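You operate a simulated robot arm through the tools that you are given. There is no shell and no other tool.

Carry out the task below with a simulated robot arm. There is one attempt and no reset: what you move stays moved.

TASK
Unlock the washer, start a quick wash and lock it while it runs.
Fine: wait for the end and switch the power off; the child lock stays on.
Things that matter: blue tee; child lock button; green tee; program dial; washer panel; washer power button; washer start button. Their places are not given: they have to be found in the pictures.

The check looks at the end state, three seconds after you hand in, the way a careful person would. Anything else that was tipped, shoved, dropped, spilled or broken makes it a failure.

THE ROBOT
A 7-joint arm with a three-finger gripper, fixed in place. Base frame: the origin is on the floor under the middle of its stand, x ahead of it, y to its left, z up. Lengths are in m, angles in degrees, forces in N, time in s.
With the tool pointing down near the work surface it reaches from about 0.1 to 0.82 m from the base axis. Its first joint turns from -166.0 to 166.0 degrees. Payload 2.69 kg.
Tool frame: the origin (TCP) lies between the finger pads and is the grasp point; the fingertips stand 0.029 m ahead of it; z points along the fingers, y is the line along which they close. The gripper opens to 0.12 m; its body begins 0.078 m behind the TCP.
Orientation is told as [roll, pitch, yaw] about the base's x, y, z axes, in that order, counted from this pose: with the fingers straight down and closing along the base's y, the tool's x points along the base's -x, its y along +y and its z along -z.

THE INTERFACE
- The arm moves only by the tool jog_arm. Its arguments are lists of equal length, an entry for each row: "offset": the shift along the tool's x, y, z in m, a list of three; "angular": the turn, a rotation vector about the tool's x, y, z in degrees, a list of three; "grip": the closure in counts, from 0 (fully open) to 255 (shut). In form: {"offset": [[x, y, z], ...], "angular": [[rx, ry, rz], ...], "grip": [grip, ...]}. A call has 1 to 20 rows; each row shifts and turns the commanded pose from where the row before left it, along the tool's axes as they then stand. A row lasts 0.2 s, in which the tool goes at most 0.05 m and 8.6 degrees; a call with a longer step from one row to the next is refused whole, and so is a gripper value outside its range. Where a pose cannot be reached the arm comes as near as it can. A force on the tool above 40 N (or 10 N above the force at the start of the call, whichever is more), or a blocked arm, ends the call early, and 0.2 s more pass. The fingers move at their own pace (about 0.04 m/s each) and stop on an object; they squeeze with about 23 N. The grip force told is the motor's: it shows also when the fingers shut on nothing. Time passes only in rows, and 0.2 s behind the last, so rows that do not move let the fingers close. It gives the time, the measured TCP pose, the force on the tool (base axes), the opening and the grip force at its end, in the units of the frame above (readings bear some noise), with the torque about the TCP (base axes, N m) and any sound that the robot's microphone picked up.
- Cameras (640 x 400 px; columns grow to the right, rows downward): "scene" is fixed at [0.2171, -0.6521, 1.3606]; the picture's right is [0.63, -0.77, 0.00], its down [-0.54, -0.44, -0.72] and it looks along [0.56, 0.45, -0.70] (base axes); focal length 331 px, centre (320, 200). "wrist" rides on the gripper at [0.063, 0, -0.104] in the tool frame; the picture's right is [0.00, 1.00, 0.00], its down [-0.83, 0.00, -0.56] and it looks along [-0.56, 0.00, 0.83] (tool axes); focal length 275 px, centre (320, 200).
- grab_frame(camera): a new picture of that camera. No time passes.
- lift_body(by): slides the trunk up (or, below 0, down) by that many m; the arm rides with it, the base frame stays. It gives what a move gives, with no picture.
- pixel_to_xyz(camera, pixels): there is no depth. For up to 12 entries [column, row, z] of the newest picture of that camera ("zoom" is the newest enlarged one), the place [x, y] in the base frame at which the ray of that pixel passes the height z, good to about 0.002 m. No time passes.
- zoom(camera, box): a new picture of the part [left, top, right, bottom] of that camera's present view, enlarged. No time passes.
- finish_job(): hands the job in; it is judged then, once.

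Unless the task says otherwise, let go and move clear before handing in.

The tools are called by a JSON object that holds its "op" and its "data". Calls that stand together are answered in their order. jog_arm: Moves the arm, as the interface text tells. Its arguments: {"type":"object","properties":{"offset":{"type":"array"},"angular":{"type":"array"},"grip":{"type":"array"}},"required":["offset","angular","grip"]} The other tools are called the same way: lift_body (by) moves the trunk up or down; grab_frame (camera) takes a picture; pixel_to_xyz (camera, pixels) gives the place at which the rays of pixels pass given heights; zoom (camera, box) takes an enlarged picture of a part of a camera's view; finish_job () hands the job in.

At the start:

```text
time_s: 0.0
tool_pos: [0.353, -0.2214, 1.021]
orientation: [0.0, -0.1, 0.0]
ft_force: [0.3, 0.6, -0.2]
moment: [0.01, 0.01, -0.02]
grip_width: 0.12
grasp_force: 0.1
trunk travel left (down, up): [-0.55, 0.063]
```

scene: 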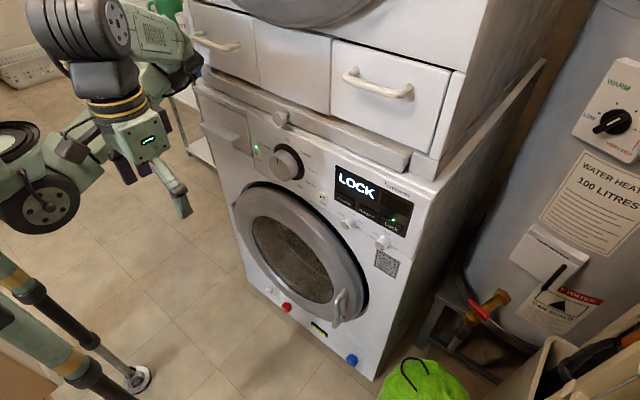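
wrist: 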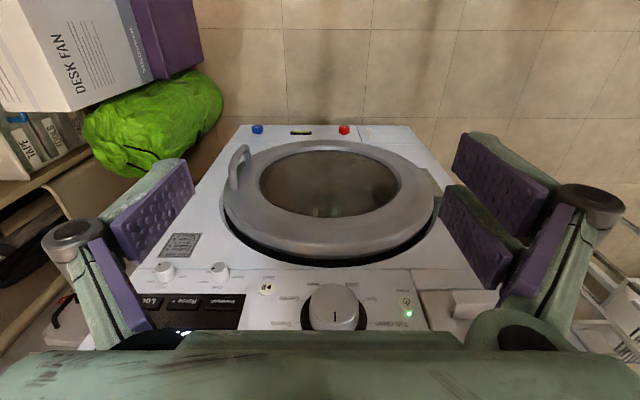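

The scene picture shows the washer panel with a LOCK display (about 357,187), the program dial at (288,163) and small buttons at (347,224) and (382,243). I'll zoom in on the panel to read the labels.

{"op": "zoom", "data": {"camera": "scene", "box": [230, 110, 430, 260]}}

{"op": "zoom", "data": {"camera": "wrist", "box": [120, 220, 520, 360]}}

```text
2.67 times, centred on (330, 185) of scene
```

zoom: 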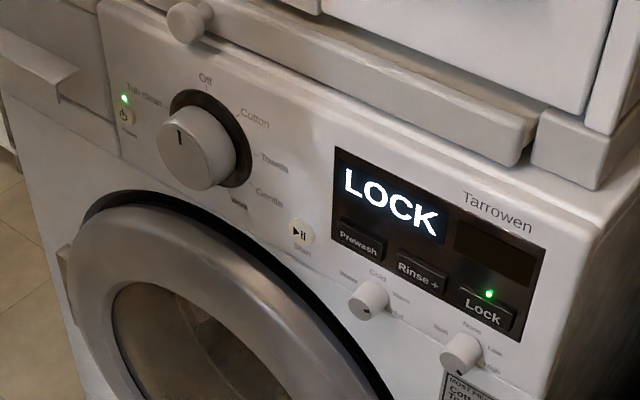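

```text
1.60 times, centred on (320, 290) of wrist
```

zoom: 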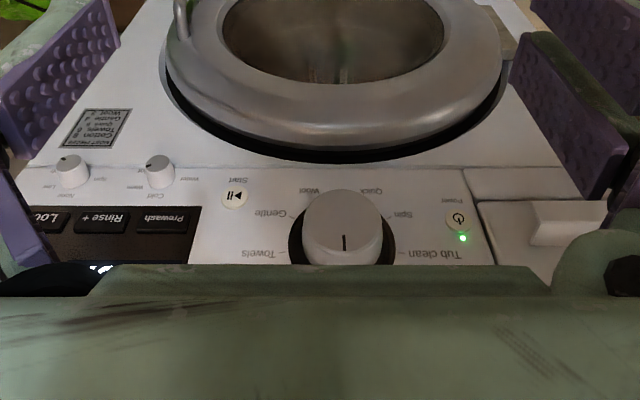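

The display reads LOCK, the Lock key sits at zoom (484,310), the power key at (124,116), Start at (301,233), and the dial line at about (180,138). I'll enlarge each region to get exact labels and the dial's present setting.

{"op": "zoom", "data": {"camera": "scene", "box": [245, 130, 325, 190]}}

{"op": "zoom", "data": {"camera": "scene", "box": [330, 160, 420, 260]}}

{"op": "zoom", "data": {"camera": "wrist", "box": [240, 250, 440, 350]}}

{"op": "zoom", "data": {"camera": "wrist", "box": [120, 220, 280, 350]}}

{"op": "zoom", "data": {"camera": "scene", "box": [230, 180, 480, 400]}}

```text
6.67 times, centred on (285, 160) of scene
```

zoom: 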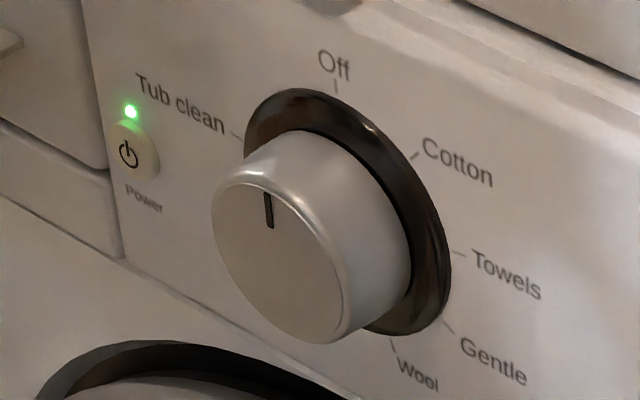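

```text
4.00 times, centred on (375, 210) of scene
```

zoom: 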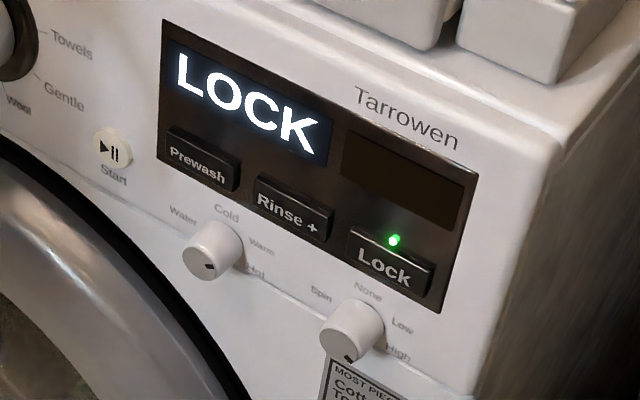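

```text
3.20 times, centred on (340, 300) of wrist
```

zoom: 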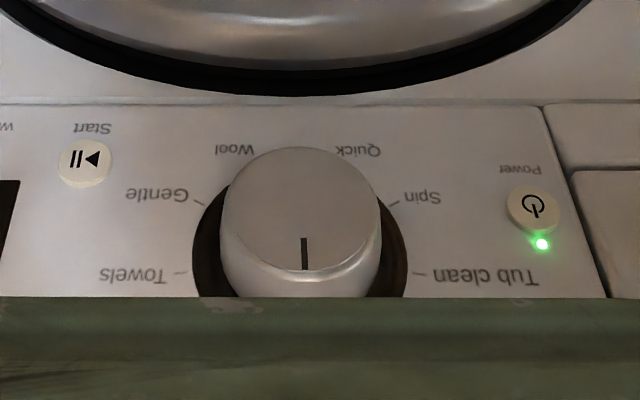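

```text
3.08 times, centred on (200, 285) of wrist
```

zoom: 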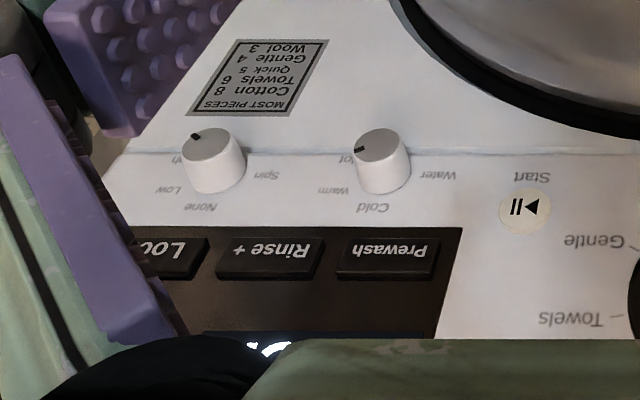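

```text
1.82 times, centred on (355, 290) of scene
```

zoom: 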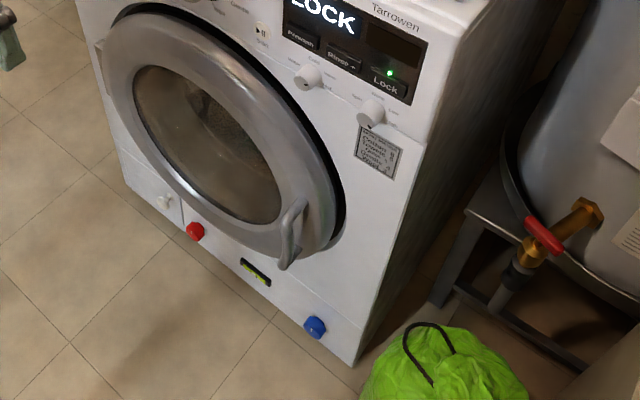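

The dial line points at Off, with ticks every 40° (Cotton 40, Towels 80, Gentle 120, Wool 160, Quick 200 clockwise). I'll look at the gripper and the parts above the panel and get ray positions for the controls.

{"op": "zoom", "data": {"camera": "scene", "box": [30, 0, 230, 240]}}

{"op": "zoom", "data": {"camera": "scene", "box": [180, 0, 480, 200]}}

{"op": "pixel_to_xyz", "data": {"camera": "scene", "pixels": [[256.2, 153, 0.85], [256.2, 153, 0.83], [323, 197, 0.85], [323, 197, 0.83], [392, 226.5, 0.85], [392, 226.5, 0.83], [368, 213, 0.85], [368, 213, 0.83], [279.3, 169.7, 0.85], [279.3, 169.7, 0.83], [289, 161.8, 0.85], [289, 161.8, 0.83]]}}

{"op": "pixel_to_xyz", "data": {"camera": "wrist", "pixels": [[406.25, 302.2, 0.85], [406.25, 302.2, 0.83], [266.6, 288.1, 0.85], [266.6, 288.1, 0.83], [183.7, 303.8, 0.85], [183.7, 303.8, 0.83], [333.75, 303.1, 0.85], [333.75, 303.1, 0.83]]}}

```text
1.67 times, centred on (130, 120) of scene
```

zoom: 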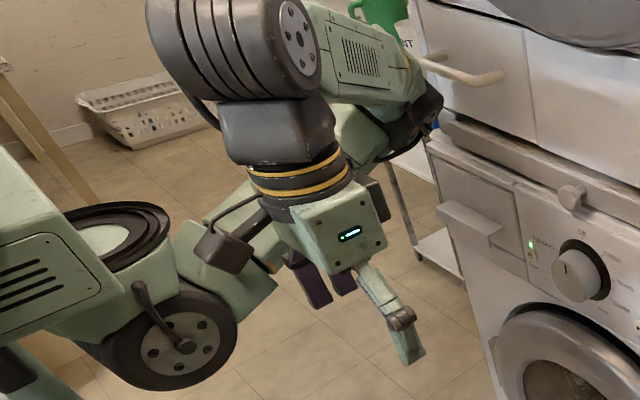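

```text
2.00 times, centred on (330, 100) of scene
```

zoom: 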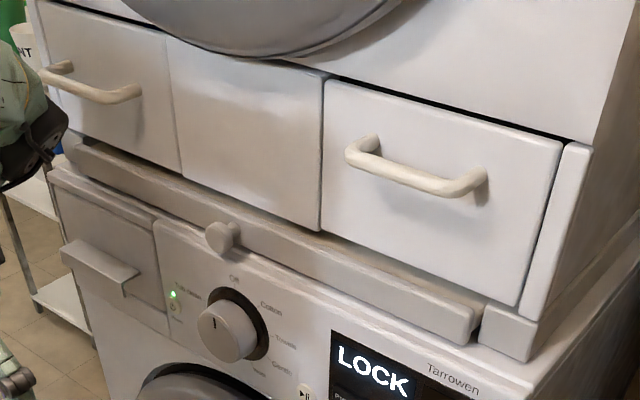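

```text
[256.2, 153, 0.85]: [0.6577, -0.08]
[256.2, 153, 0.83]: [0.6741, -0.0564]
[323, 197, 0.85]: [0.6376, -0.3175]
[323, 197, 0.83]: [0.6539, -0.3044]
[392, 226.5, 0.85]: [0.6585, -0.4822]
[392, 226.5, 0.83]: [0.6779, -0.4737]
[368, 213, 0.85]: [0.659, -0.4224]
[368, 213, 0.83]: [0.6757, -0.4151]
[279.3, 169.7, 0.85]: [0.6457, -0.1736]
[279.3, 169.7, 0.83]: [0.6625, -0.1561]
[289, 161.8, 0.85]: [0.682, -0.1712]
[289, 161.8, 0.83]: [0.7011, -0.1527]
```

```text
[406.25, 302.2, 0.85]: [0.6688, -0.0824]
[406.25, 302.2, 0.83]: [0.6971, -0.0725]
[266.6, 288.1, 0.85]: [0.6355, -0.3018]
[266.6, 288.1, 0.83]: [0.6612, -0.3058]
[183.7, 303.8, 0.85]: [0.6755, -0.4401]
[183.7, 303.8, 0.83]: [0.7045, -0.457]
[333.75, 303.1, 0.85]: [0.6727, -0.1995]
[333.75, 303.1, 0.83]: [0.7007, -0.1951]
```

Triangulating both views puts the panel near x≈0.655, with power ≈(-0.088, 0.858), dial ≈(-0.202, 0.886), Start ≈(-0.305, 0.835) and Lock ≈(-0.483, 0.852) in y,z. I'll begin pitching the tool forward about tool y in free space and check the pose.

{"op": "jog_arm", "data": {"offset": [[0, 0, 0], [0, 0, 0], [0, 0, 0], [0, 0, 0], [0, 0, 0]], "angular": [[0, -8, 0], [0, -8, 0], [0, -8, 0], [0, -8, 0], [0, -8, 0]], "grip": [0, 0, 0, 0, 0]}}

```text
time_s: 1.2
tool_pos: [0.3808, -0.2242, 1.0036]
orientation: [-2.2, -37.0, 4.0]
ft_force: [0.1, -0.8, 0.9]
moment: [-0.03, -0.03, 0.03]
grip_width: 0.1198
grasp_force: 0.1
out of reach, approached as far as the arm can: row 5
trunk travel left (down, up): [-0.55, 0.063]
```

The arm hit its reach limit near -37° pitch at this close-in spot (0.381, -0.224, 1.004). I'll look at the arm's posture before moving forward.

{"op": "grab_frame", "data": {"camera": "scene"}}

{"op": "grab_frame", "data": {"camera": "wrist"}}

```text
taken
```

scene: 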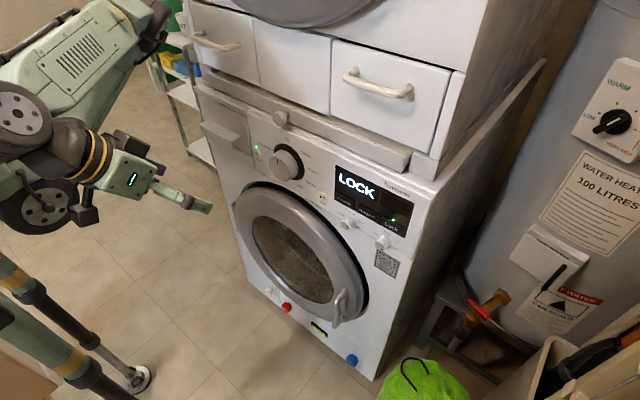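

```text
taken
```

wrist: 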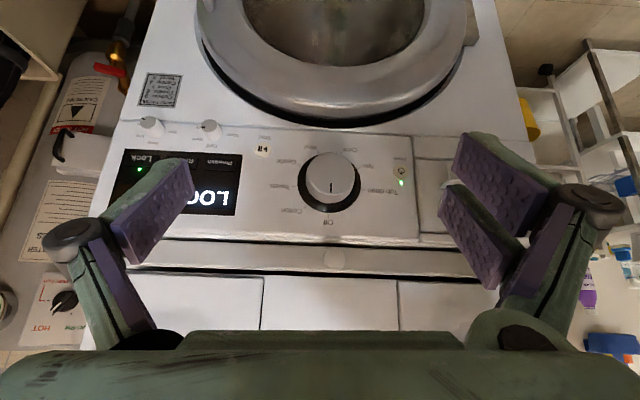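

The wrist view shows the panel clear ahead, so I'll move forward about 0.1 m along base +x to get out of the cramped pose before pitching further.

{"op": "jog_arm", "data": {"offset": [[-0.02, 0, 0.0154], [-0.02, 0, 0.0154], [-0.02, 0, 0.0154], [-0.02, 0, 0.0154]], "angular": [[0, 0, 0], [0, 0, 0], [0, 0, 0], [0, 0, 0]], "grip": [0, 0, 0, 0]}}

```text
time_s: 2.2
tool_pos: [0.4788, -0.214, 0.9994]
orientation: [-0.1, -40.1, 0.0]
ft_force: [0.3, 0.5, 0.1]
moment: [0.02, 0.01, 0.02]
grip_width: 0.12
grasp_force: 0.0
trunk travel left (down, up): [-0.55, 0.063]
```

The pose is now exact at pitch -40°. I'll continue pitching toward horizontal while moving slightly forward.

{"op": "jog_arm", "data": {"offset": [[-0.01, 0, 0.01], [-0.008, 0, 0.012], [-0.006, 0, 0.013], [0, 0, 0], [0, 0, 0]], "angular": [[0, -8, 0], [0, -8, 0], [0, -8, 0], [0, -8, 0], [0, -8, 0]], "grip": [0, 0, 0, 0, 0]}}

```text
time_s: 3.4
tool_pos: [0.5894, -0.2344, 1.0078]
orientation: [-0.3, -79.8, -0.1]
ft_force: [0.5, 0.3, -0.8]
moment: [-0.02, -0.01, -0.04]
grip_width: 0.1198
grasp_force: 0.1
out of reach, approached as far as the arm can: row 3, 4, 5
trunk travel left (down, up): [-0.55, 0.063]
```

The orientation held but the arm pushed the TCP out to x=0.589, nearer the panel than I asked. I'll look at both views before going on.

{"op": "grab_frame", "data": {"camera": "scene"}}

{"op": "grab_frame", "data": {"camera": "wrist"}}

```text
taken
```

scene: 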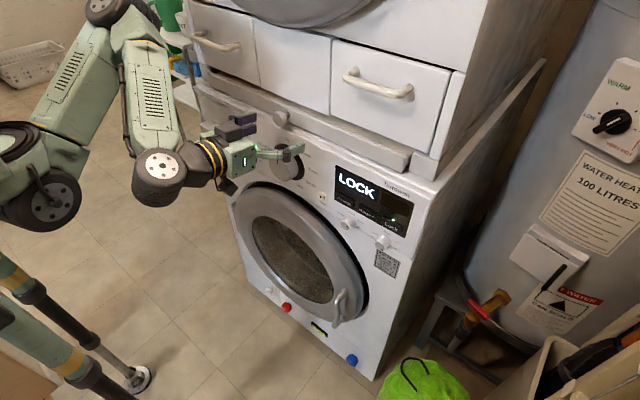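

```text
taken
```

wrist: 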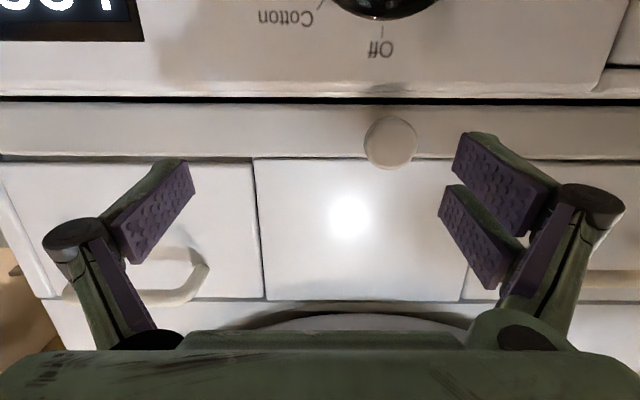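

The gripper is horizontal but right against its inner reach limit, with fingertips close to the strip knob. I'll back away to about x≈0.48 at a shallower pitch, then lower the trunk to give the arm more room.

{"op": "jog_arm", "data": {"offset": [[0, 0, -0.02], [0, 0, -0.03], [0, 0, -0.03], [0, 0, -0.03]], "angular": [[0, 8, 0], [0, 8, 0], [0, 8, 0], [0, 8, 0]], "grip": [0, 0, 0, 0]}}

```text
time_s: 4.4
tool_pos: [0.488, -0.234, 1.048]
orientation: [0.0, -47.7, 0.1]
ft_force: [0.7, -0.2, 0.5]
moment: [0.04, -0.02, -0.01]
grip_width: 0.12
grasp_force: 0.1
trunk travel left (down, up): [-0.55, 0.063]
```

The arm is back at (0.488, -0.234, 1.048), pitch -48°, in free air. I'll lower the trunk 0.12 m and watch the readings.

{"op": "lift_body", "data": {"by": -0.12}}

```text
time_s: 5.9
tool_pos: [0.4894, -0.2326, 0.9287]
orientation: [0.0, -48.0, 0.0]
ft_force: [-0.2, 0.7, -0.3]
moment: [-0.02, 0.01, 0.02]
grip_width: 0.1204
grasp_force: 0.2
trunk travel left (down, up): [-0.43, 0.183]
```

The trunk is down 0.12 m with TCP at z=0.929. I'll shift to y≈-0.40, away from the dial, and then test the pitch there 8° at a time.

{"op": "jog_arm", "data": {"offset": [[0, -0.04, 0], [0, -0.04, 0], [0, -0.04, 0], [0, -0.04, 0], [0, 0, 0], [0, 0, 0]], "angular": [[0, 0, 0], [0, 0, 0], [0, 0, 0], [0, 0, 0], [0, -8, 0], [0, -8, 0]], "grip": [0, 0, 0, 0, 0, 0]}}

```text
time_s: 7.3
tool_pos: [0.5351, -0.4008, 0.8951]
orientation: [-0.3, -63.8, 0.2]
ft_force: [0.6, 0.0, -0.2]
moment: [0.02, 0.0, -0.02]
grip_width: 0.12
grasp_force: 0.0
out of reach, approached as far as the arm can: row 1, 2, 5, 6
trunk travel left (down, up): [-0.43, 0.183]
```

The arm gave way forward and down, so the shoulder sits above the wrist and raising the trunk (not lowering it) will help. I'll pull back to a shallower pitch and then raise the trunk fully.

{"op": "jog_arm", "data": {"offset": [[0, 0, -0.03], [0, 0, -0.03], [0, 0, 0]], "angular": [[0, 8, 0], [0, 8, 0], [0, 0, 0]], "grip": [0, 0, 0]}}

{"op": "lift_body", "data": {"by": 0.09}}

```text
time_s: 8.1
tool_pos: [0.4928, -0.4012, 0.9174]
orientation: [-0.2, -47.7, 0.1]
ft_force: [0.5, 0.6, 0.4]
moment: [0.01, 0.02, -0.02]
grip_width: 0.1199
grasp_force: 0.0
out of reach, approached as far as the arm can: row 1, 2
trunk travel left (down, up): [-0.43, 0.183]
```

```text
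time_s: 9.3
tool_pos: [0.4927, -0.4015, 1.0071]
orientation: [-0.2, -47.9, 0.1]
ft_force: [0.3, 0.0, 0.4]
moment: [0.01, 0.0, 0.02]
grip_width: 0.1201
grasp_force: 0.0
trunk travel left (down, up): [-0.52, 0.093]
```

The trunk is up and TCP is at z=1.007. I'll move the tool down 0.12 m in base z (staying at x≈0.49), then raise the trunk the rest of the way.

{"op": "jog_arm", "data": {"offset": [[0.0223, 0, 0.0201], [0.0223, 0, 0.0201], [0.0223, 0, 0.0201], [0.0223, 0, 0.0201]], "angular": [[0, 0, 0], [0, 0, 0], [0, 0, 0], [0, 0, 0]], "grip": [0, 0, 0, 0]}}

{"op": "lift_body", "data": {"by": 0.09}}

{"op": "grab_frame", "data": {"camera": "scene"}}

{"op": "grab_frame", "data": {"camera": "wrist"}}

```text
time_s: 10.3
tool_pos: [0.4928, -0.4014, 0.8865]
orientation: [-0.2, -47.9, 0.0]
ft_force: [-0.1, 0.2, 0.1]
moment: [-0.01, -0.03, -0.02]
grip_width: 0.1202
grasp_force: 0.1
trunk travel left (down, up): [-0.52, 0.093]
```

```text
time_s: 11.6
tool_pos: [0.4926, -0.4004, 0.9785]
orientation: [-0.1, -48.0, 0.0]
ft_force: [-0.7, 0.1, 0.3]
moment: [0.01, 0.0, 0.03]
grip_width: 0.1202
grasp_force: 0.1
trunk travel left (down, up): [-0.61, 0.003]
```

```text
taken
```

scene: 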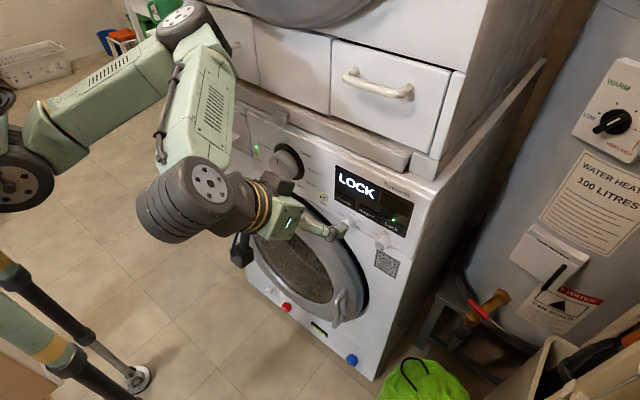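

```text
taken
```

wrist: 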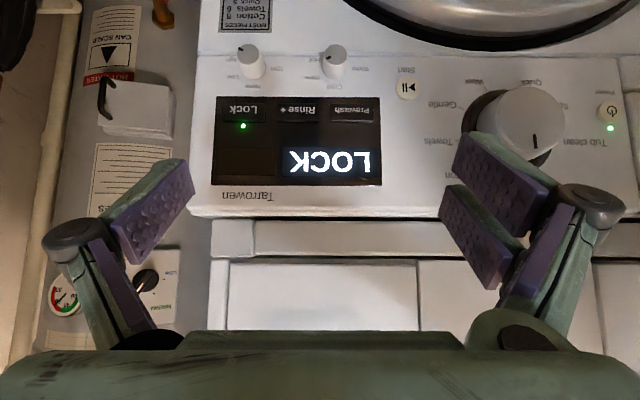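

The wrist camera now sees the whole panel; the Lock key is at (243,108) and its LED at (243,126). I'll zoom and take ray readings for precise control positions.

{"op": "zoom", "data": {"camera": "wrist", "box": [200, 40, 420, 200]}}

{"op": "zoom", "data": {"camera": "wrist", "box": [380, 50, 640, 200]}}

{"op": "pixel_to_xyz", "data": {"camera": "wrist", "pixels": [[243, 108, 0.85], [243, 108, 0.87], [407, 89, 0.83], [407, 89, 0.85], [612, 110, 0.85], [612, 110, 0.87], [250, 62, 0.82], [250, 62, 0.84], [525, 123, 0.88], [525, 123, 0.9]]}}

```text
2.50 times, centred on (310, 120) of wrist
```

zoom: 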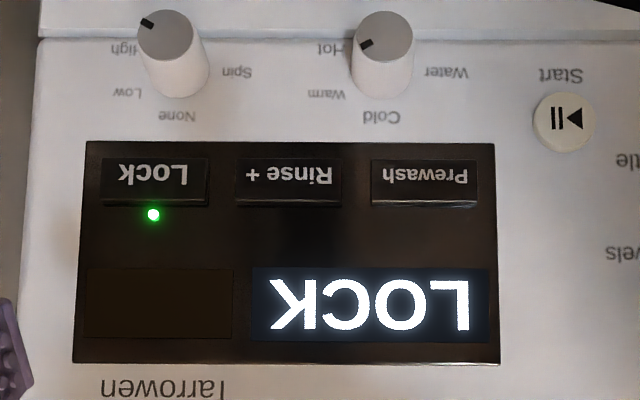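

```text
2.46 times, centred on (510, 125) of wrist
```

zoom: 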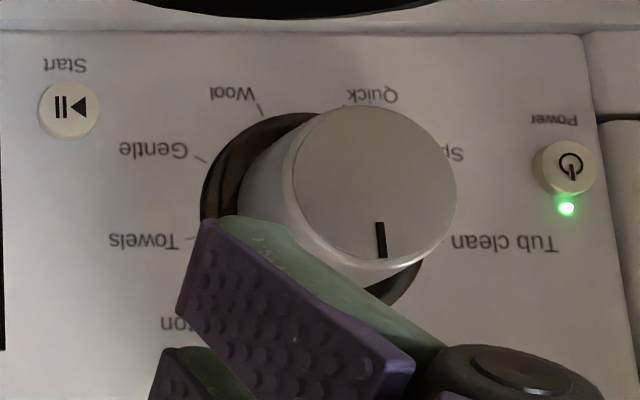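

```text
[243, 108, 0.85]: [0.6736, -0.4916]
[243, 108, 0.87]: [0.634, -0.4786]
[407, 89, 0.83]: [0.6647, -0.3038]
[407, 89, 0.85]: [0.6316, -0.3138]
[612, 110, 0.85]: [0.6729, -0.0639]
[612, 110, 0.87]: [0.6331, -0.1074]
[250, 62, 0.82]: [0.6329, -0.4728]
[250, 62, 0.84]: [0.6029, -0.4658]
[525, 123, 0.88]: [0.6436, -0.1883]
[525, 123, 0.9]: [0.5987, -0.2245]
```

Combining views, Lock is at about (0.650, -0.486, 0.860), Start at (0.649, -0.309, 0.838) and Power at (0.651, -0.088, 0.860). I'll lower the tool to z≈0.87 and try pitching further from there.

{"op": "jog_arm", "data": {"offset": [[0.0223, 0, 0.0201], [0.0223, 0, 0.0201], [0.0223, 0, 0.0201], [0.0112, 0, 0.01], [0, 0, 0], [0, 0, 0]], "angular": [[0, 0, 0], [0, 0, 0], [0, 0, 0], [0, 0, 0], [0, -8, 0], [0, -8, 0]], "grip": [0, 0, 0, 0, 0, 0]}}

```text
time_s: 13.0
tool_pos: [0.4939, -0.3995, 0.8728]
orientation: [-0.5, -64.1, 0.3]
ft_force: [0.0, -0.5, 0.0]
moment: [-0.02, 0.02, 0.01]
grip_width: 0.1201
grasp_force: 0.1
trunk travel left (down, up): [-0.61, 0.003]
```

It reached pitch -64° at (0.494, -0.400, 0.873) with no reach complaint. I'll go on to about -88°.

{"op": "jog_arm", "data": {"offset": [[0, 0, 0], [0, 0, 0], [0, 0, 0]], "angular": [[0, -8, 0], [0, -8, 0], [0, -8, 0]], "grip": [0, 0, 0]}}

```text
time_s: 13.8
tool_pos: [0.4926, -0.3999, 0.8734]
orientation: [-5.4, -88.0, 5.1]
ft_force: [0.3, -0.4, 0.1]
moment: [-0.02, 0.0, 0.0]
grip_width: 0.1199
grasp_force: 0.1
trunk travel left (down, up): [-0.61, 0.003]
```

Horizontal pointing works here at (0.493, -0.400, 0.873). I'll shift to y≈-0.435, z≈0.861 and yaw about +20° so the single finger (the -y one) leads, then look.

{"op": "jog_arm", "data": {"offset": [[0.012, -0.035, 0.015], [0, 0, 0], [0, 0, 0], [0, 0, 0]], "angular": [[0, 0, 0], [-6.7, 0, 0], [-6.7, 0, 0], [-6.6, 0, 0]], "grip": [0, 0, 0, 0]}}

{"op": "grab_frame", "data": {"camera": "scene"}}

{"op": "grab_frame", "data": {"camera": "wrist"}}

```text
time_s: 14.8
tool_pos: [0.5165, -0.4343, 0.863]
orientation: [9.8, -86.6, 9.4]
ft_force: [-0.2, 0.0, 0.0]
moment: [0.0, 0.02, 0.03]
grip_width: 0.1199
grasp_force: 0.0
out of reach, approached as far as the arm can: row 4
trunk travel left (down, up): [-0.61, 0.003]
```

```text
taken
```

scene: 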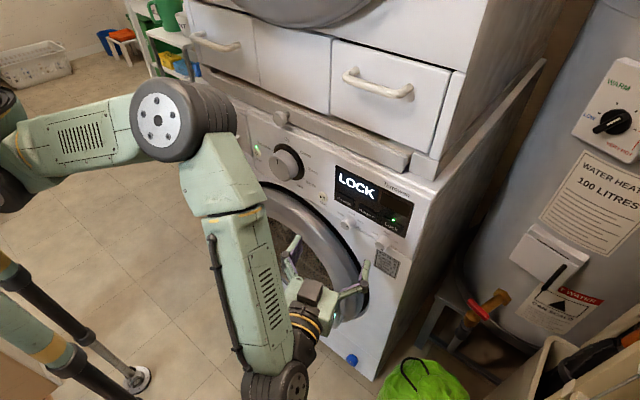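

```text
taken
```

wrist: 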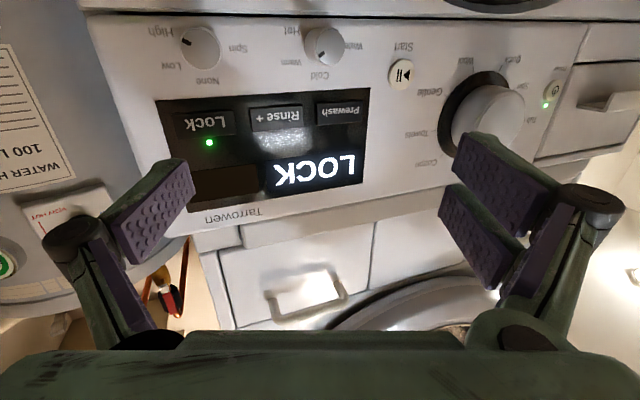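

The gripper is horizontal with the single finger leading at about scene (365,265). I'll zoom in to compare the real fingertip with my estimate before approaching the Lock key.

{"op": "zoom", "data": {"camera": "scene", "box": [260, 180, 440, 340]}}

{"op": "zoom", "data": {"camera": "wrist", "box": [60, 90, 280, 260]}}

```text
2.50 times, centred on (350, 260) of scene
```

zoom: 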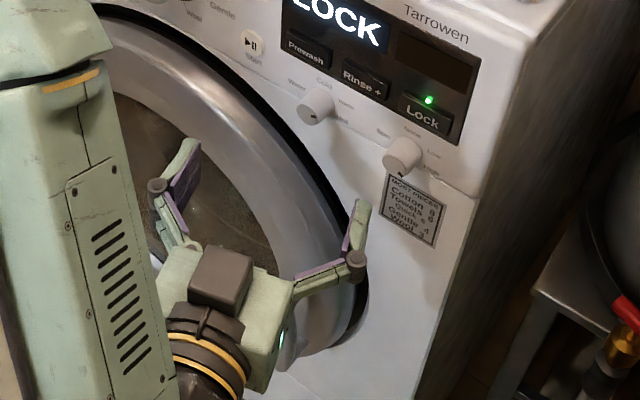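

```text
2.35 times, centred on (170, 175) of wrist
```

zoom: 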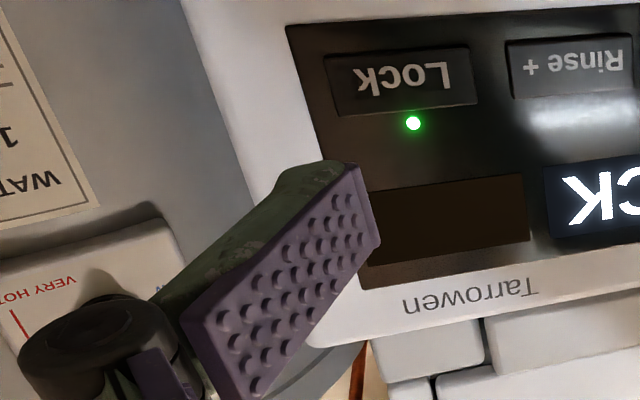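

The fingertip is at scene (366,263) and wrist (179,162). I'll triangulate it to learn its real offset from the TCP.

{"op": "pixel_to_xyz", "data": {"camera": "scene", "pixels": [[366, 263.5, 0.88], [366, 263.5, 0.86], [366, 263.5, 0.84], [366, 263.5, 0.82]]}}

{"op": "pixel_to_xyz", "data": {"camera": "wrist", "pixels": [[179, 162, 0.88], [179, 162, 0.86], [179, 162, 0.84], [190, 185, 0.88], [190, 185, 0.86], [204, 120, 0.87], [204, 120, 0.86], [209, 142, 0.88], [209, 142, 0.87]]}}

```text
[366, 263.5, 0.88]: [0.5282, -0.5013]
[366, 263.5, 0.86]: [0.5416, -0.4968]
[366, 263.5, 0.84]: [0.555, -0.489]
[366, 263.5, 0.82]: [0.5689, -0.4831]
```

```text
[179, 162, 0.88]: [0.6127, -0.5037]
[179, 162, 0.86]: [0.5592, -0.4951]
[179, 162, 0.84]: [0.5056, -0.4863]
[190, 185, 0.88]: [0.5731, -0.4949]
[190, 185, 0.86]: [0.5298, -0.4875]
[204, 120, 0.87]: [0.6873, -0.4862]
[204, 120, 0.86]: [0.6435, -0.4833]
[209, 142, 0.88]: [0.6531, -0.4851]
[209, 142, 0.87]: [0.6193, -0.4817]
```

The fully-open fingertip is only about 0.01 m ahead of the TCP: tip ≈(0.545, -0.494, 0.86), versus Lock key (0.648, -0.484, 0.861). I'll approach to within about 1.5 cm and look again.

{"op": "jog_arm", "data": {"offset": [[-0.0017, -0.0068, 0.0276], [-0.0017, -0.0068, 0.0276], [-0.0016, -0.0068, 0.0276]], "angular": [[0, 0, 0], [0, 0, 0], [0, 0, 0]], "grip": [0, 0, 0]}}

{"op": "zoom", "data": {"camera": "scene", "box": [300, 160, 460, 280]}}

{"op": "grab_frame", "data": {"camera": "wrist"}}

```text
time_s: 15.6
tool_pos: [0.6014, -0.4261, 0.8657]
orientation: [16.2, -87.6, 3.6]
ft_force: [0.3, -0.7, 0.6]
moment: [0.03, 0.03, 0.0]
grip_width: 0.12
grasp_force: 0.0
trunk travel left (down, up): [-0.61, 0.003]
```

```text
3.33 times, centred on (380, 220) of scene
```

zoom: 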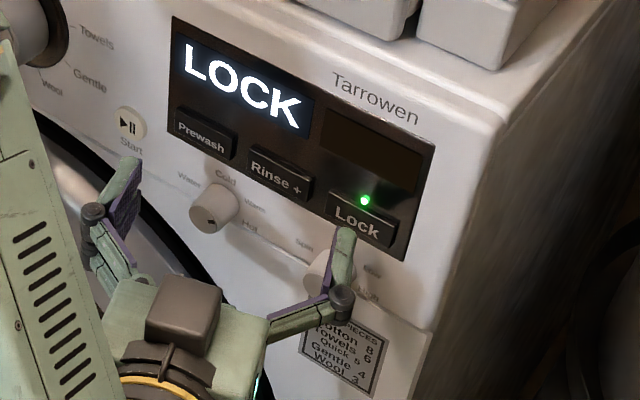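

```text
taken
```

wrist: 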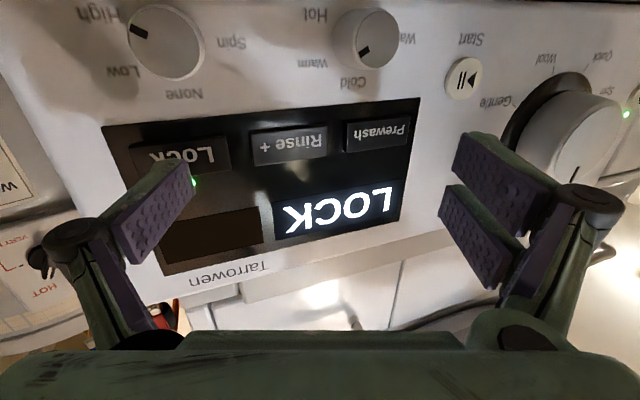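

The tip is lined up with the Lock key in both views (scene ≈(388,230), expected landing ≈(391,226)). I'll advance in small steps and watch the force.

{"op": "jog_arm", "data": {"offset": [[-0.0005, -0.0041, 0.0113], [-0.0001, -0.001, 0.0028]], "angular": [[0, 0, 0], [0, 0, 0]], "grip": [0, 0, 0]}}

```text
refused: the lists must be of equal length
```

The call was refused because the grip list was one entry too long; I'll resend it with matching lengths.

{"op": "jog_arm", "data": {"offset": [[-0.0005, -0.0041, 0.0113], [-0.0001, -0.001, 0.0028]], "angular": [[0, 0, 0], [0, 0, 0]], "grip": [0, 0]}}

```text
time_s: 16.2
tool_pos: [0.6182, -0.4253, 0.8662]
orientation: [15.4, -88.0, 4.4]
ft_force: [0.4, -0.1, -0.9]
moment: [0.0, 0.01, 0.01]
grip_width: 0.12
grasp_force: 0.0
trunk travel left (down, up): [-0.61, 0.003]
```

No contact force yet with the tip near x≈0.647. I'll keep stepping 3 mm at a time.

{"op": "jog_arm", "data": {"offset": [[-0.0001, -0.001, 0.0028]], "angular": [[0, 0, 0]], "grip": [0]}}

{"op": "zoom", "data": {"camera": "scene", "box": [340, 180, 440, 260]}}

```text
time_s: 16.6
tool_pos: [0.6201, -0.4271, 0.8663]
orientation: [15.3, -88.0, 4.7]
ft_force: [-2.0, 0.2, 0.3]
moment: [-0.03, -0.05, -0.16]
grip_width: 0.1201
grasp_force: 0.0
trunk travel left (down, up): [-0.61, 0.003]
heard: click
```

```text
5.00 times, centred on (390, 220) of scene
```

zoom: 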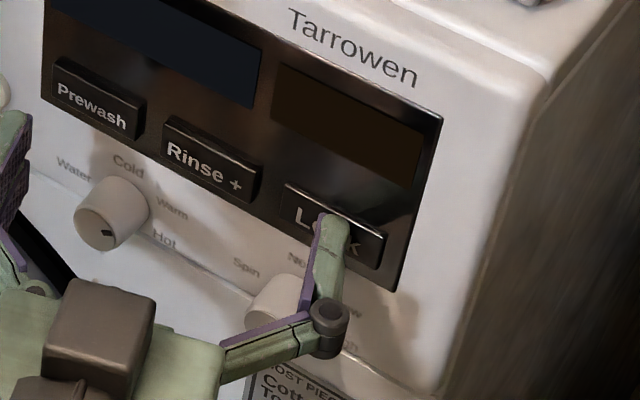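

A click was heard at about 2 N and both the Lock LED and the LOCK text are gone. I'll back off and check the display.

{"op": "jog_arm", "data": {"offset": [[0.0008, 0.0068, -0.0188], [0.0008, 0.0068, -0.0188]], "angular": [[0, 0, 0], [0, 0, 0]], "grip": [0, 0]}}

{"op": "zoom", "data": {"camera": "scene", "box": [230, 110, 430, 260]}}

{"op": "grab_frame", "data": {"camera": "wrist"}}

```text
time_s: 17.2
tool_pos: [0.5792, -0.4254, 0.8667]
orientation: [15.0, -87.9, 5.0]
ft_force: [0.0, -1.0, 0.2]
moment: [0.0, 0.02, -0.01]
grip_width: 0.1199
grasp_force: 0.0
trunk travel left (down, up): [-0.61, 0.003]
```

```text
2.67 times, centred on (330, 185) of scene
```

zoom: 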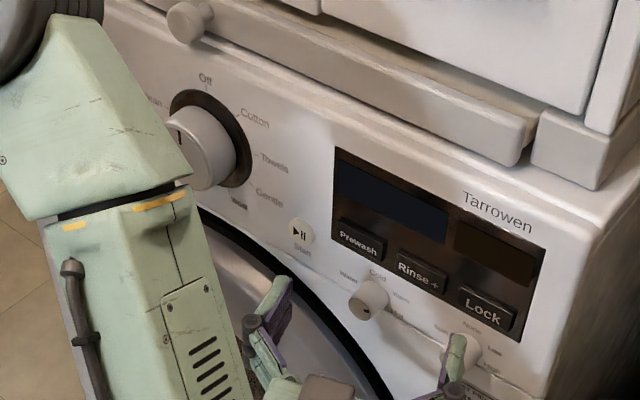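

```text
taken
```

wrist: 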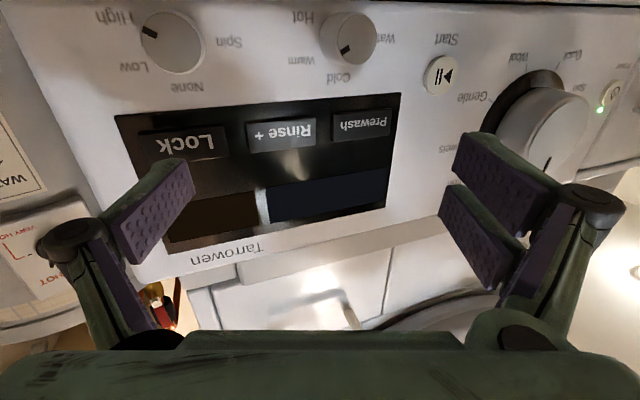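

The Lock LED is off and the display is blank with the power LED still green, so the panel is unlocked. Next I'll straighten the tool and move back and left in front of the dial (y≈-0.203, z≈0.886).

{"op": "jog_arm", "data": {"offset": [[0, 0, 0], [0, 0, 0], [0, 0, 0], [0, 0, -0.02], [0, 0, -0.02]], "angular": [[6.5, 0, 0], [6.5, 0, 0], [6.5, 0, 0], [0, 0, 0], [0, 0, 0]], "grip": [0, 0, 0, 0, 0]}}

```text
time_s: 18.4
tool_pos: [0.5413, -0.4269, 0.8655]
orientation: [-3.5, -87.9, 3.7]
ft_force: [-0.3, -0.3, 0.1]
moment: [0.02, 0.0, -0.04]
grip_width: 0.1199
grasp_force: 0.1
trunk travel left (down, up): [-0.61, 0.003]
```

The tool is straight at (0.541, -0.427, 0.866). I'll slide left along +y in two stages, checking for reach problems near the arm's inner limit.

{"op": "jog_arm", "data": {"offset": [[-0.007, 0.04, 0], [-0.007, 0.04, 0], [-0.006, 0.04, 0]], "angular": [[0, 0, 0], [0, 0, 0], [0, 0, 0]], "grip": [0, 0, 0]}}

{"op": "grab_frame", "data": {"camera": "scene"}}

```text
time_s: 19.2
tool_pos: [0.5419, -0.3078, 0.8833]
orientation: [-5.4, -87.9, 6.0]
ft_force: [-0.7, -0.2, 0.3]
moment: [0.01, -0.02, 0.03]
grip_width: 0.1201
grasp_force: 0.1
out of reach, approached as far as the arm can: row 3
trunk travel left (down, up): [-0.61, 0.003]
```

```text
taken
```

scene: 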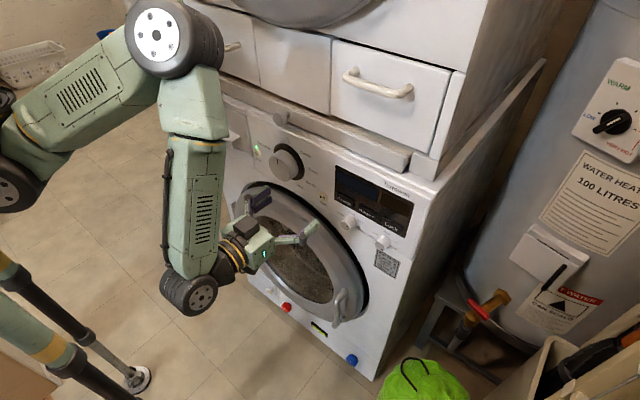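

The arm is just at its inner limit at (0.542, -0.308, 0.883). Before going nearer the dial I'll check the dial's exact position in the wrist view.

{"op": "grab_frame", "data": {"camera": "wrist"}}

{"op": "zoom", "data": {"camera": "wrist", "box": [300, 60, 560, 220]}}

{"op": "zoom", "data": {"camera": "scene", "box": [245, 130, 325, 190]}}

```text
taken
```

wrist: 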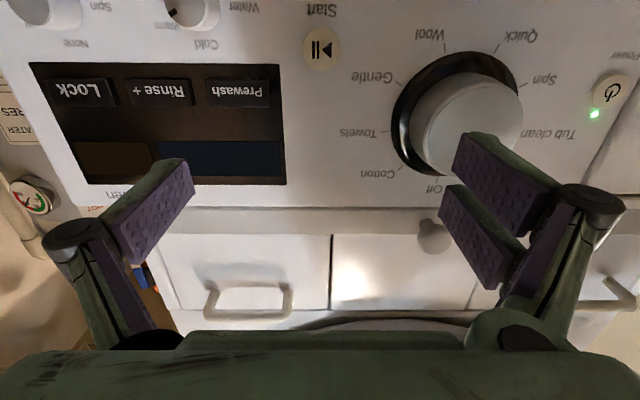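

```text
2.46 times, centred on (430, 140) of wrist
```

zoom: 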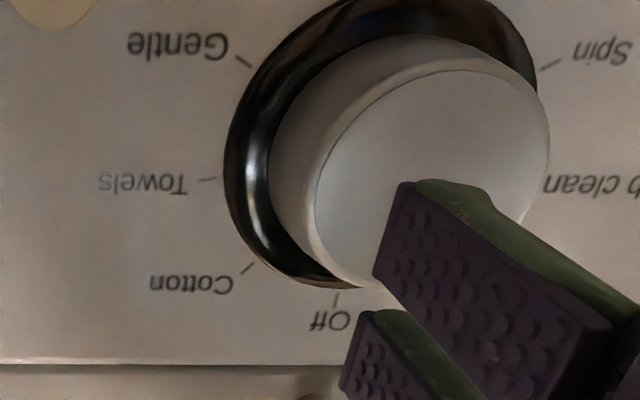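

```text
6.67 times, centred on (285, 160) of scene
```

zoom: 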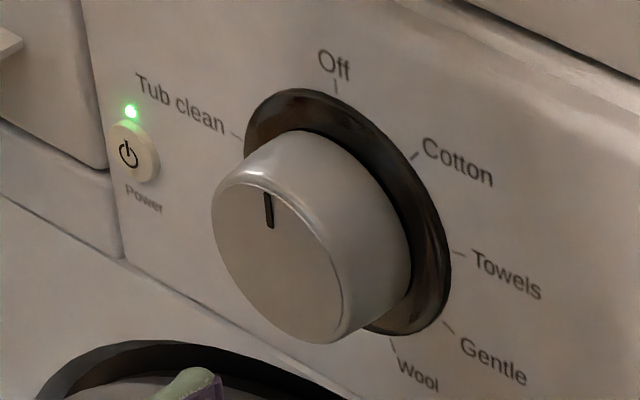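

The dial cap is at wrist ≈(470,130) and its Off, Gentle and Spin ticks are 120° apart, so their average gives the dial axis. I'll get rays for those ticks.

{"op": "pixel_to_xyz", "data": {"camera": "wrist", "pixels": [[436.6, 179.8, 0.94], [436.6, 179.8, 0.95], [398.8, 83.1, 0.86], [398.8, 83.1, 0.85], [523.6, 85.1, 0.86], [523.6, 85.1, 0.85], [384.1, 131.9, 0.9], [384.1, 131.9, 0.89]]}}

{"op": "pixel_to_xyz", "data": {"camera": "scene", "pixels": [[287.4, 142.9, 0.94], [287.4, 142.9, 0.95], [303.5, 178.5, 0.86], [303.5, 178.5, 0.85], [305.6, 168, 0.9], [305.6, 168, 0.89], [277.5, 163.5, 0.91], [277.5, 163.5, 0.9], [278, 169.5, 0.89], [278, 169.5, 0.88]]}}

```text
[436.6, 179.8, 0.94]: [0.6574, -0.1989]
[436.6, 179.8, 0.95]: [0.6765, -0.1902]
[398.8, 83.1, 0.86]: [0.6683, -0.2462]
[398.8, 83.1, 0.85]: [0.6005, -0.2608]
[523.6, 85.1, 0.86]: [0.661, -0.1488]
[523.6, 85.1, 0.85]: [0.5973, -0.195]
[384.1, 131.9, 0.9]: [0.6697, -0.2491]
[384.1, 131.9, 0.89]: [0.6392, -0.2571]
```

```text
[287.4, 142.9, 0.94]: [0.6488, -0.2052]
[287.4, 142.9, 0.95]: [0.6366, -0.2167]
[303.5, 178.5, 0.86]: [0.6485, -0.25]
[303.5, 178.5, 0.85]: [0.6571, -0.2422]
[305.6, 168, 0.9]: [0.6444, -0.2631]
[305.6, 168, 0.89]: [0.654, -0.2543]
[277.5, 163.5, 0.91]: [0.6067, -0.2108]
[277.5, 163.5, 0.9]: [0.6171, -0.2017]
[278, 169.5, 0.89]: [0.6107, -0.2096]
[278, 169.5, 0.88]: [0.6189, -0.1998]
```

The dial axis is at y≈-0.2025, z≈0.884 with its face near x≈0.615. I'll move forward slightly to x≈0.565 and slide left in small steps, watching the reach limit.

{"op": "jog_arm", "data": {"offset": [[0, 0, 0.023], [0, 0.025, 0], [0, 0.025, 0]], "angular": [[0, 0, 0], [0, 0, 0], [0, 0, 0]], "grip": [0, 0, 0]}}

```text
time_s: 20.0
tool_pos: [0.5654, -0.2604, 0.8769]
orientation: [-2.9, -87.2, 3.5]
ft_force: [-0.7, -0.4, 0.3]
moment: [-0.01, 0.02, 0.01]
grip_width: 0.12
grasp_force: 0.1
out of reach, approached as far as the arm can: row 3
trunk travel left (down, up): [-0.61, 0.003]
```

The limit here is x≈0.565 at y≈-0.26. I'll step forward to x≈0.587 and go the remaining distance to the dial axis.

{"op": "jog_arm", "data": {"offset": [[-0.003, 0, 0.02], [-0.002, 0.028, 0], [-0.002, 0.03, 0]], "angular": [[0, 0, 0], [0, 0, 0], [0, 0, 0]], "grip": [0, 0, 0]}}

{"op": "grab_frame", "data": {"camera": "scene"}}

{"op": "grab_frame", "data": {"camera": "wrist"}}

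```text
time_s: 20.8
tool_pos: [0.5916, -0.2308, 0.8771]
orientation: [-0.6, -86.8, 1.1]
ft_force: [0.0, -0.4, -0.1]
moment: [0.0, -0.02, 0.0]
grip_width: 0.1201
grasp_force: 0.1
out of reach, approached as far as the arm can: row 2, 3
trunk travel left (down, up): [-0.61, 0.003]
```

```text
taken
```

scene: 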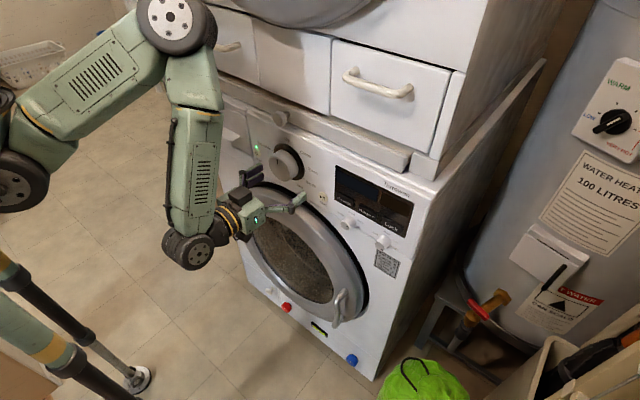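

```text
taken
```

wrist: 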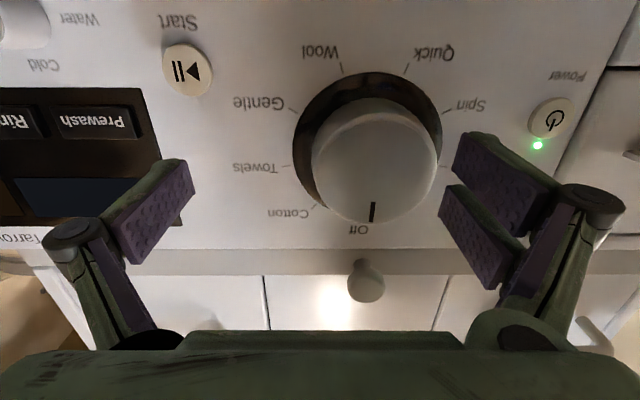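

At y≈-0.23 the limit is x≈0.592 and the dial is just to the right of centre between the fingers (cap at wrist ≈(375,160)). Before gripping I'll back off to a free spot and test how far the tool can roll, since the dial needs +200°.

{"op": "jog_arm", "data": {"offset": [[0, -0.03, -0.01], [0, -0.03, -0.01], [0, 0, 0], [0, 0, 0], [0, 0, 0], [0, 0, 0], [0, 0, 0], [0, 0, 0]], "angular": [[0, 0, 0], [0, 0, 0], [0, 0, -8.5], [0, 0, -8.5], [0, 0, -8.5], [0, 0, -8.5], [0, 0, -8.5], [0, 0, -8.5]], "grip": [0, 0, 0, 0, 0, 0, 0, 0]}}

```text
time_s: 22.3
tool_pos: [0.646, -0.3294, 0.9187]
orientation: [-85.0, -55.6, 85.4]
ft_force: [-16.8, 2.6, 3.4]
moment: [0.23, -0.2, 0.26]
grip_width: 0.1213
grasp_force: 12.1
out of reach, approached as far as the arm can: row 3, 4, 5, 6, 7
trunk travel left (down, up): [-0.61, 0.003]
stopped in row 7: the force on the tool passed its limit at 67 N (the readings are from after the stop); the commanded pose is now the measured one
```

The roll went out of reach and drove the tool forward to (0.646, -0.329, 0.919) until the 67 N stop; it is touching something now. I'll look before moving anything.

{"op": "grab_frame", "data": {"camera": "scene"}}

{"op": "grab_frame", "data": {"camera": "wrist"}}

{"op": "zoom", "data": {"camera": "scene", "box": [230, 110, 430, 260]}}

```text
taken
```

scene: 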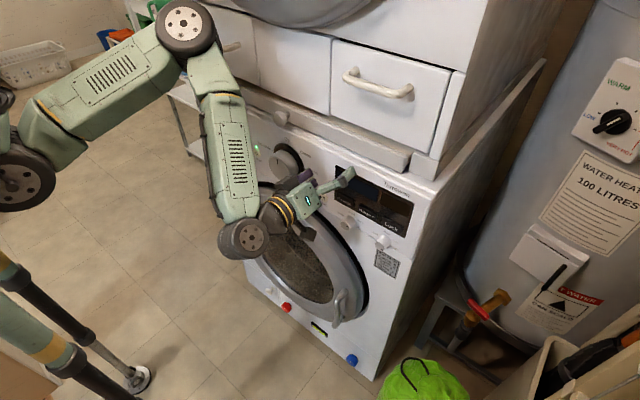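

```text
taken
```

wrist: 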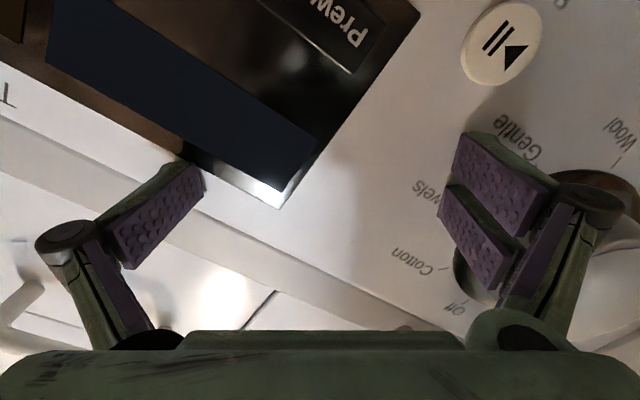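

```text
2.67 times, centred on (330, 185) of scene
```

zoom: 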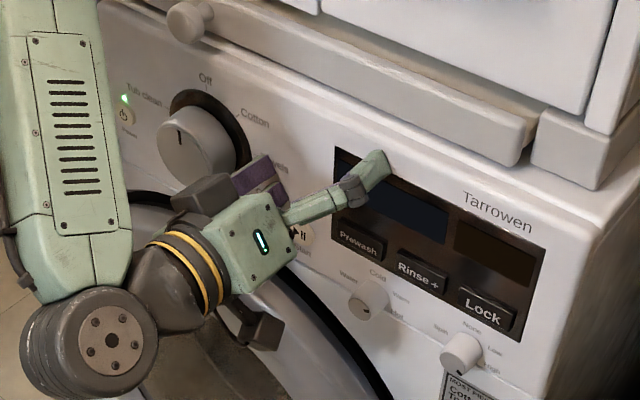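

Nothing appears displaced: the single finger is only touching bare panel above the display, and the dial is still at Off. I'll pull straight back, then undo the roll where there is more room.

{"op": "jog_arm", "data": {"offset": [[0, 0, -0.025], [0.015, -0.002, -0.02], [0.015, -0.002, -0.02], [0.015, -0.002, 0]], "angular": [[0, 0, 0], [0, 0, 0], [0, 0, 0], [0, 0, 0]], "grip": [0, 0, 0, 0]}}

```text
time_s: 23.3
tool_pos: [0.6332, -0.377, 0.9088]
orientation: [-84.7, -55.5, 85.1]
ft_force: [0.1, 0.5, 0.1]
moment: [0.02, 0.01, 0.0]
grip_width: 0.12
grasp_force: 0.0
out of reach, approached as far as the arm can: row 1, 2, 3
trunk travel left (down, up): [-0.61, 0.003]
```

The force is gone, but this rolled pose is still constrained. I'll undo the roll in steps and then retreat.

{"op": "jog_arm", "data": {"offset": [[0, 0, -0.01], [0, 0, -0.01], [0, 0, -0.01], [0, 0, -0.01]], "angular": [[0, 0, 8.5], [0, 0, 8.5], [0, 0, 8.5], [0, 0, 8.5]], "grip": [0, 0, 0, 0]}}

{"op": "zoom", "data": {"camera": "scene", "box": [230, 110, 430, 260]}}

```text
time_s: 24.3
tool_pos: [0.5913, -0.3768, 0.9115]
orientation: [-5.5, -87.1, 5.1]
ft_force: [-0.1, 1.6, 0.6]
moment: [0.03, 0.02, -0.02]
grip_width: 0.12
grasp_force: 0.0
trunk travel left (down, up): [-0.61, 0.003]
```

```text
2.67 times, centred on (330, 185) of scene
```

zoom: 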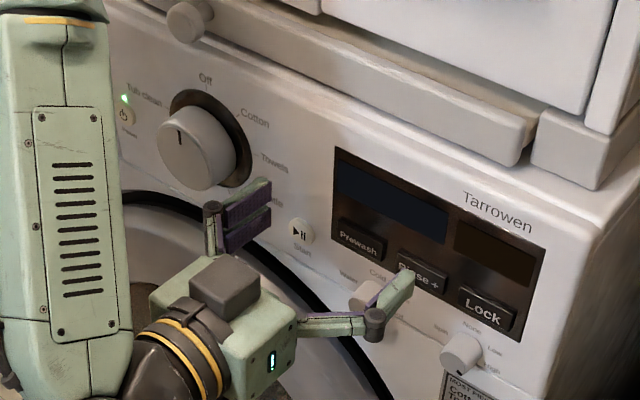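

The tool is straight again at (0.591, -0.377, 0.912) and the panel is unchanged. I'll test rolling the other way (+) in free air with small steps.

{"op": "jog_arm", "data": {"offset": [[0, 0, -0.02], [0, 0, 0], [0, 0, 0]], "angular": [[0, 0, 0], [0, 0, 8.5], [0, 0, 8.5]], "grip": [0, 0, 0]}}

```text
time_s: 25.1
tool_pos: [0.5724, -0.3766, 0.9129]
orientation: [79.9, -72.9, -80.9]
ft_force: [-0.3, -0.1, -0.8]
moment: [-0.01, -0.02, 0.0]
grip_width: 0.12
grasp_force: 0.0
trunk travel left (down, up): [-0.61, 0.003]
```

Positive roll works without complaint (now about +17°). I'll continue rolling to find how far it goes.

{"op": "jog_arm", "data": {"offset": [[0, 0, 0], [0, 0, 0], [0, 0, 0], [0, 0, 0], [0, 0, 0]], "angular": [[0, 0, 8.5], [0, 0, 8.5], [0, 0, 8.5], [0, 0, 8.5], [0, 0, 8.5]], "grip": [0, 0, 0, 0, 0]}}

```text
time_s: 26.3
tool_pos: [0.5725, -0.3761, 0.9128]
orientation: [86.7, -30.8, -88.7]
ft_force: [0.6, -0.4, -0.2]
moment: [-0.02, 0.02, -0.01]
grip_width: 0.1199
grasp_force: 0.0
trunk travel left (down, up): [-0.61, 0.003]
```

Rolled to about +59° with the position held exactly. Continuing.

{"op": "jog_arm", "data": {"offset": [[0, 0, 0], [0, 0, 0], [0, 0, 0], [0, 0, 0], [0, 0, 0], [0, 0, 0], [0, 0, 0]], "angular": [[0, 0, 8.5], [0, 0, 8.5], [0, 0, 8.5], [0, 0, 8.5], [0, 0, 8.5], [0, 0, 8.5], [0, 0, 8.5]], "grip": [0, 0, 0, 0, 0, 0, 0]}}

```text
time_s: 27.9
tool_pos: [0.5712, -0.3763, 0.9124]
orientation: [86.7, 28.6, -92.0]
ft_force: [0.3, 0.3, -0.2]
moment: [0.01, 0.0, -0.03]
grip_width: 0.12
grasp_force: 0.0
trunk travel left (down, up): [-0.61, 0.003]
```

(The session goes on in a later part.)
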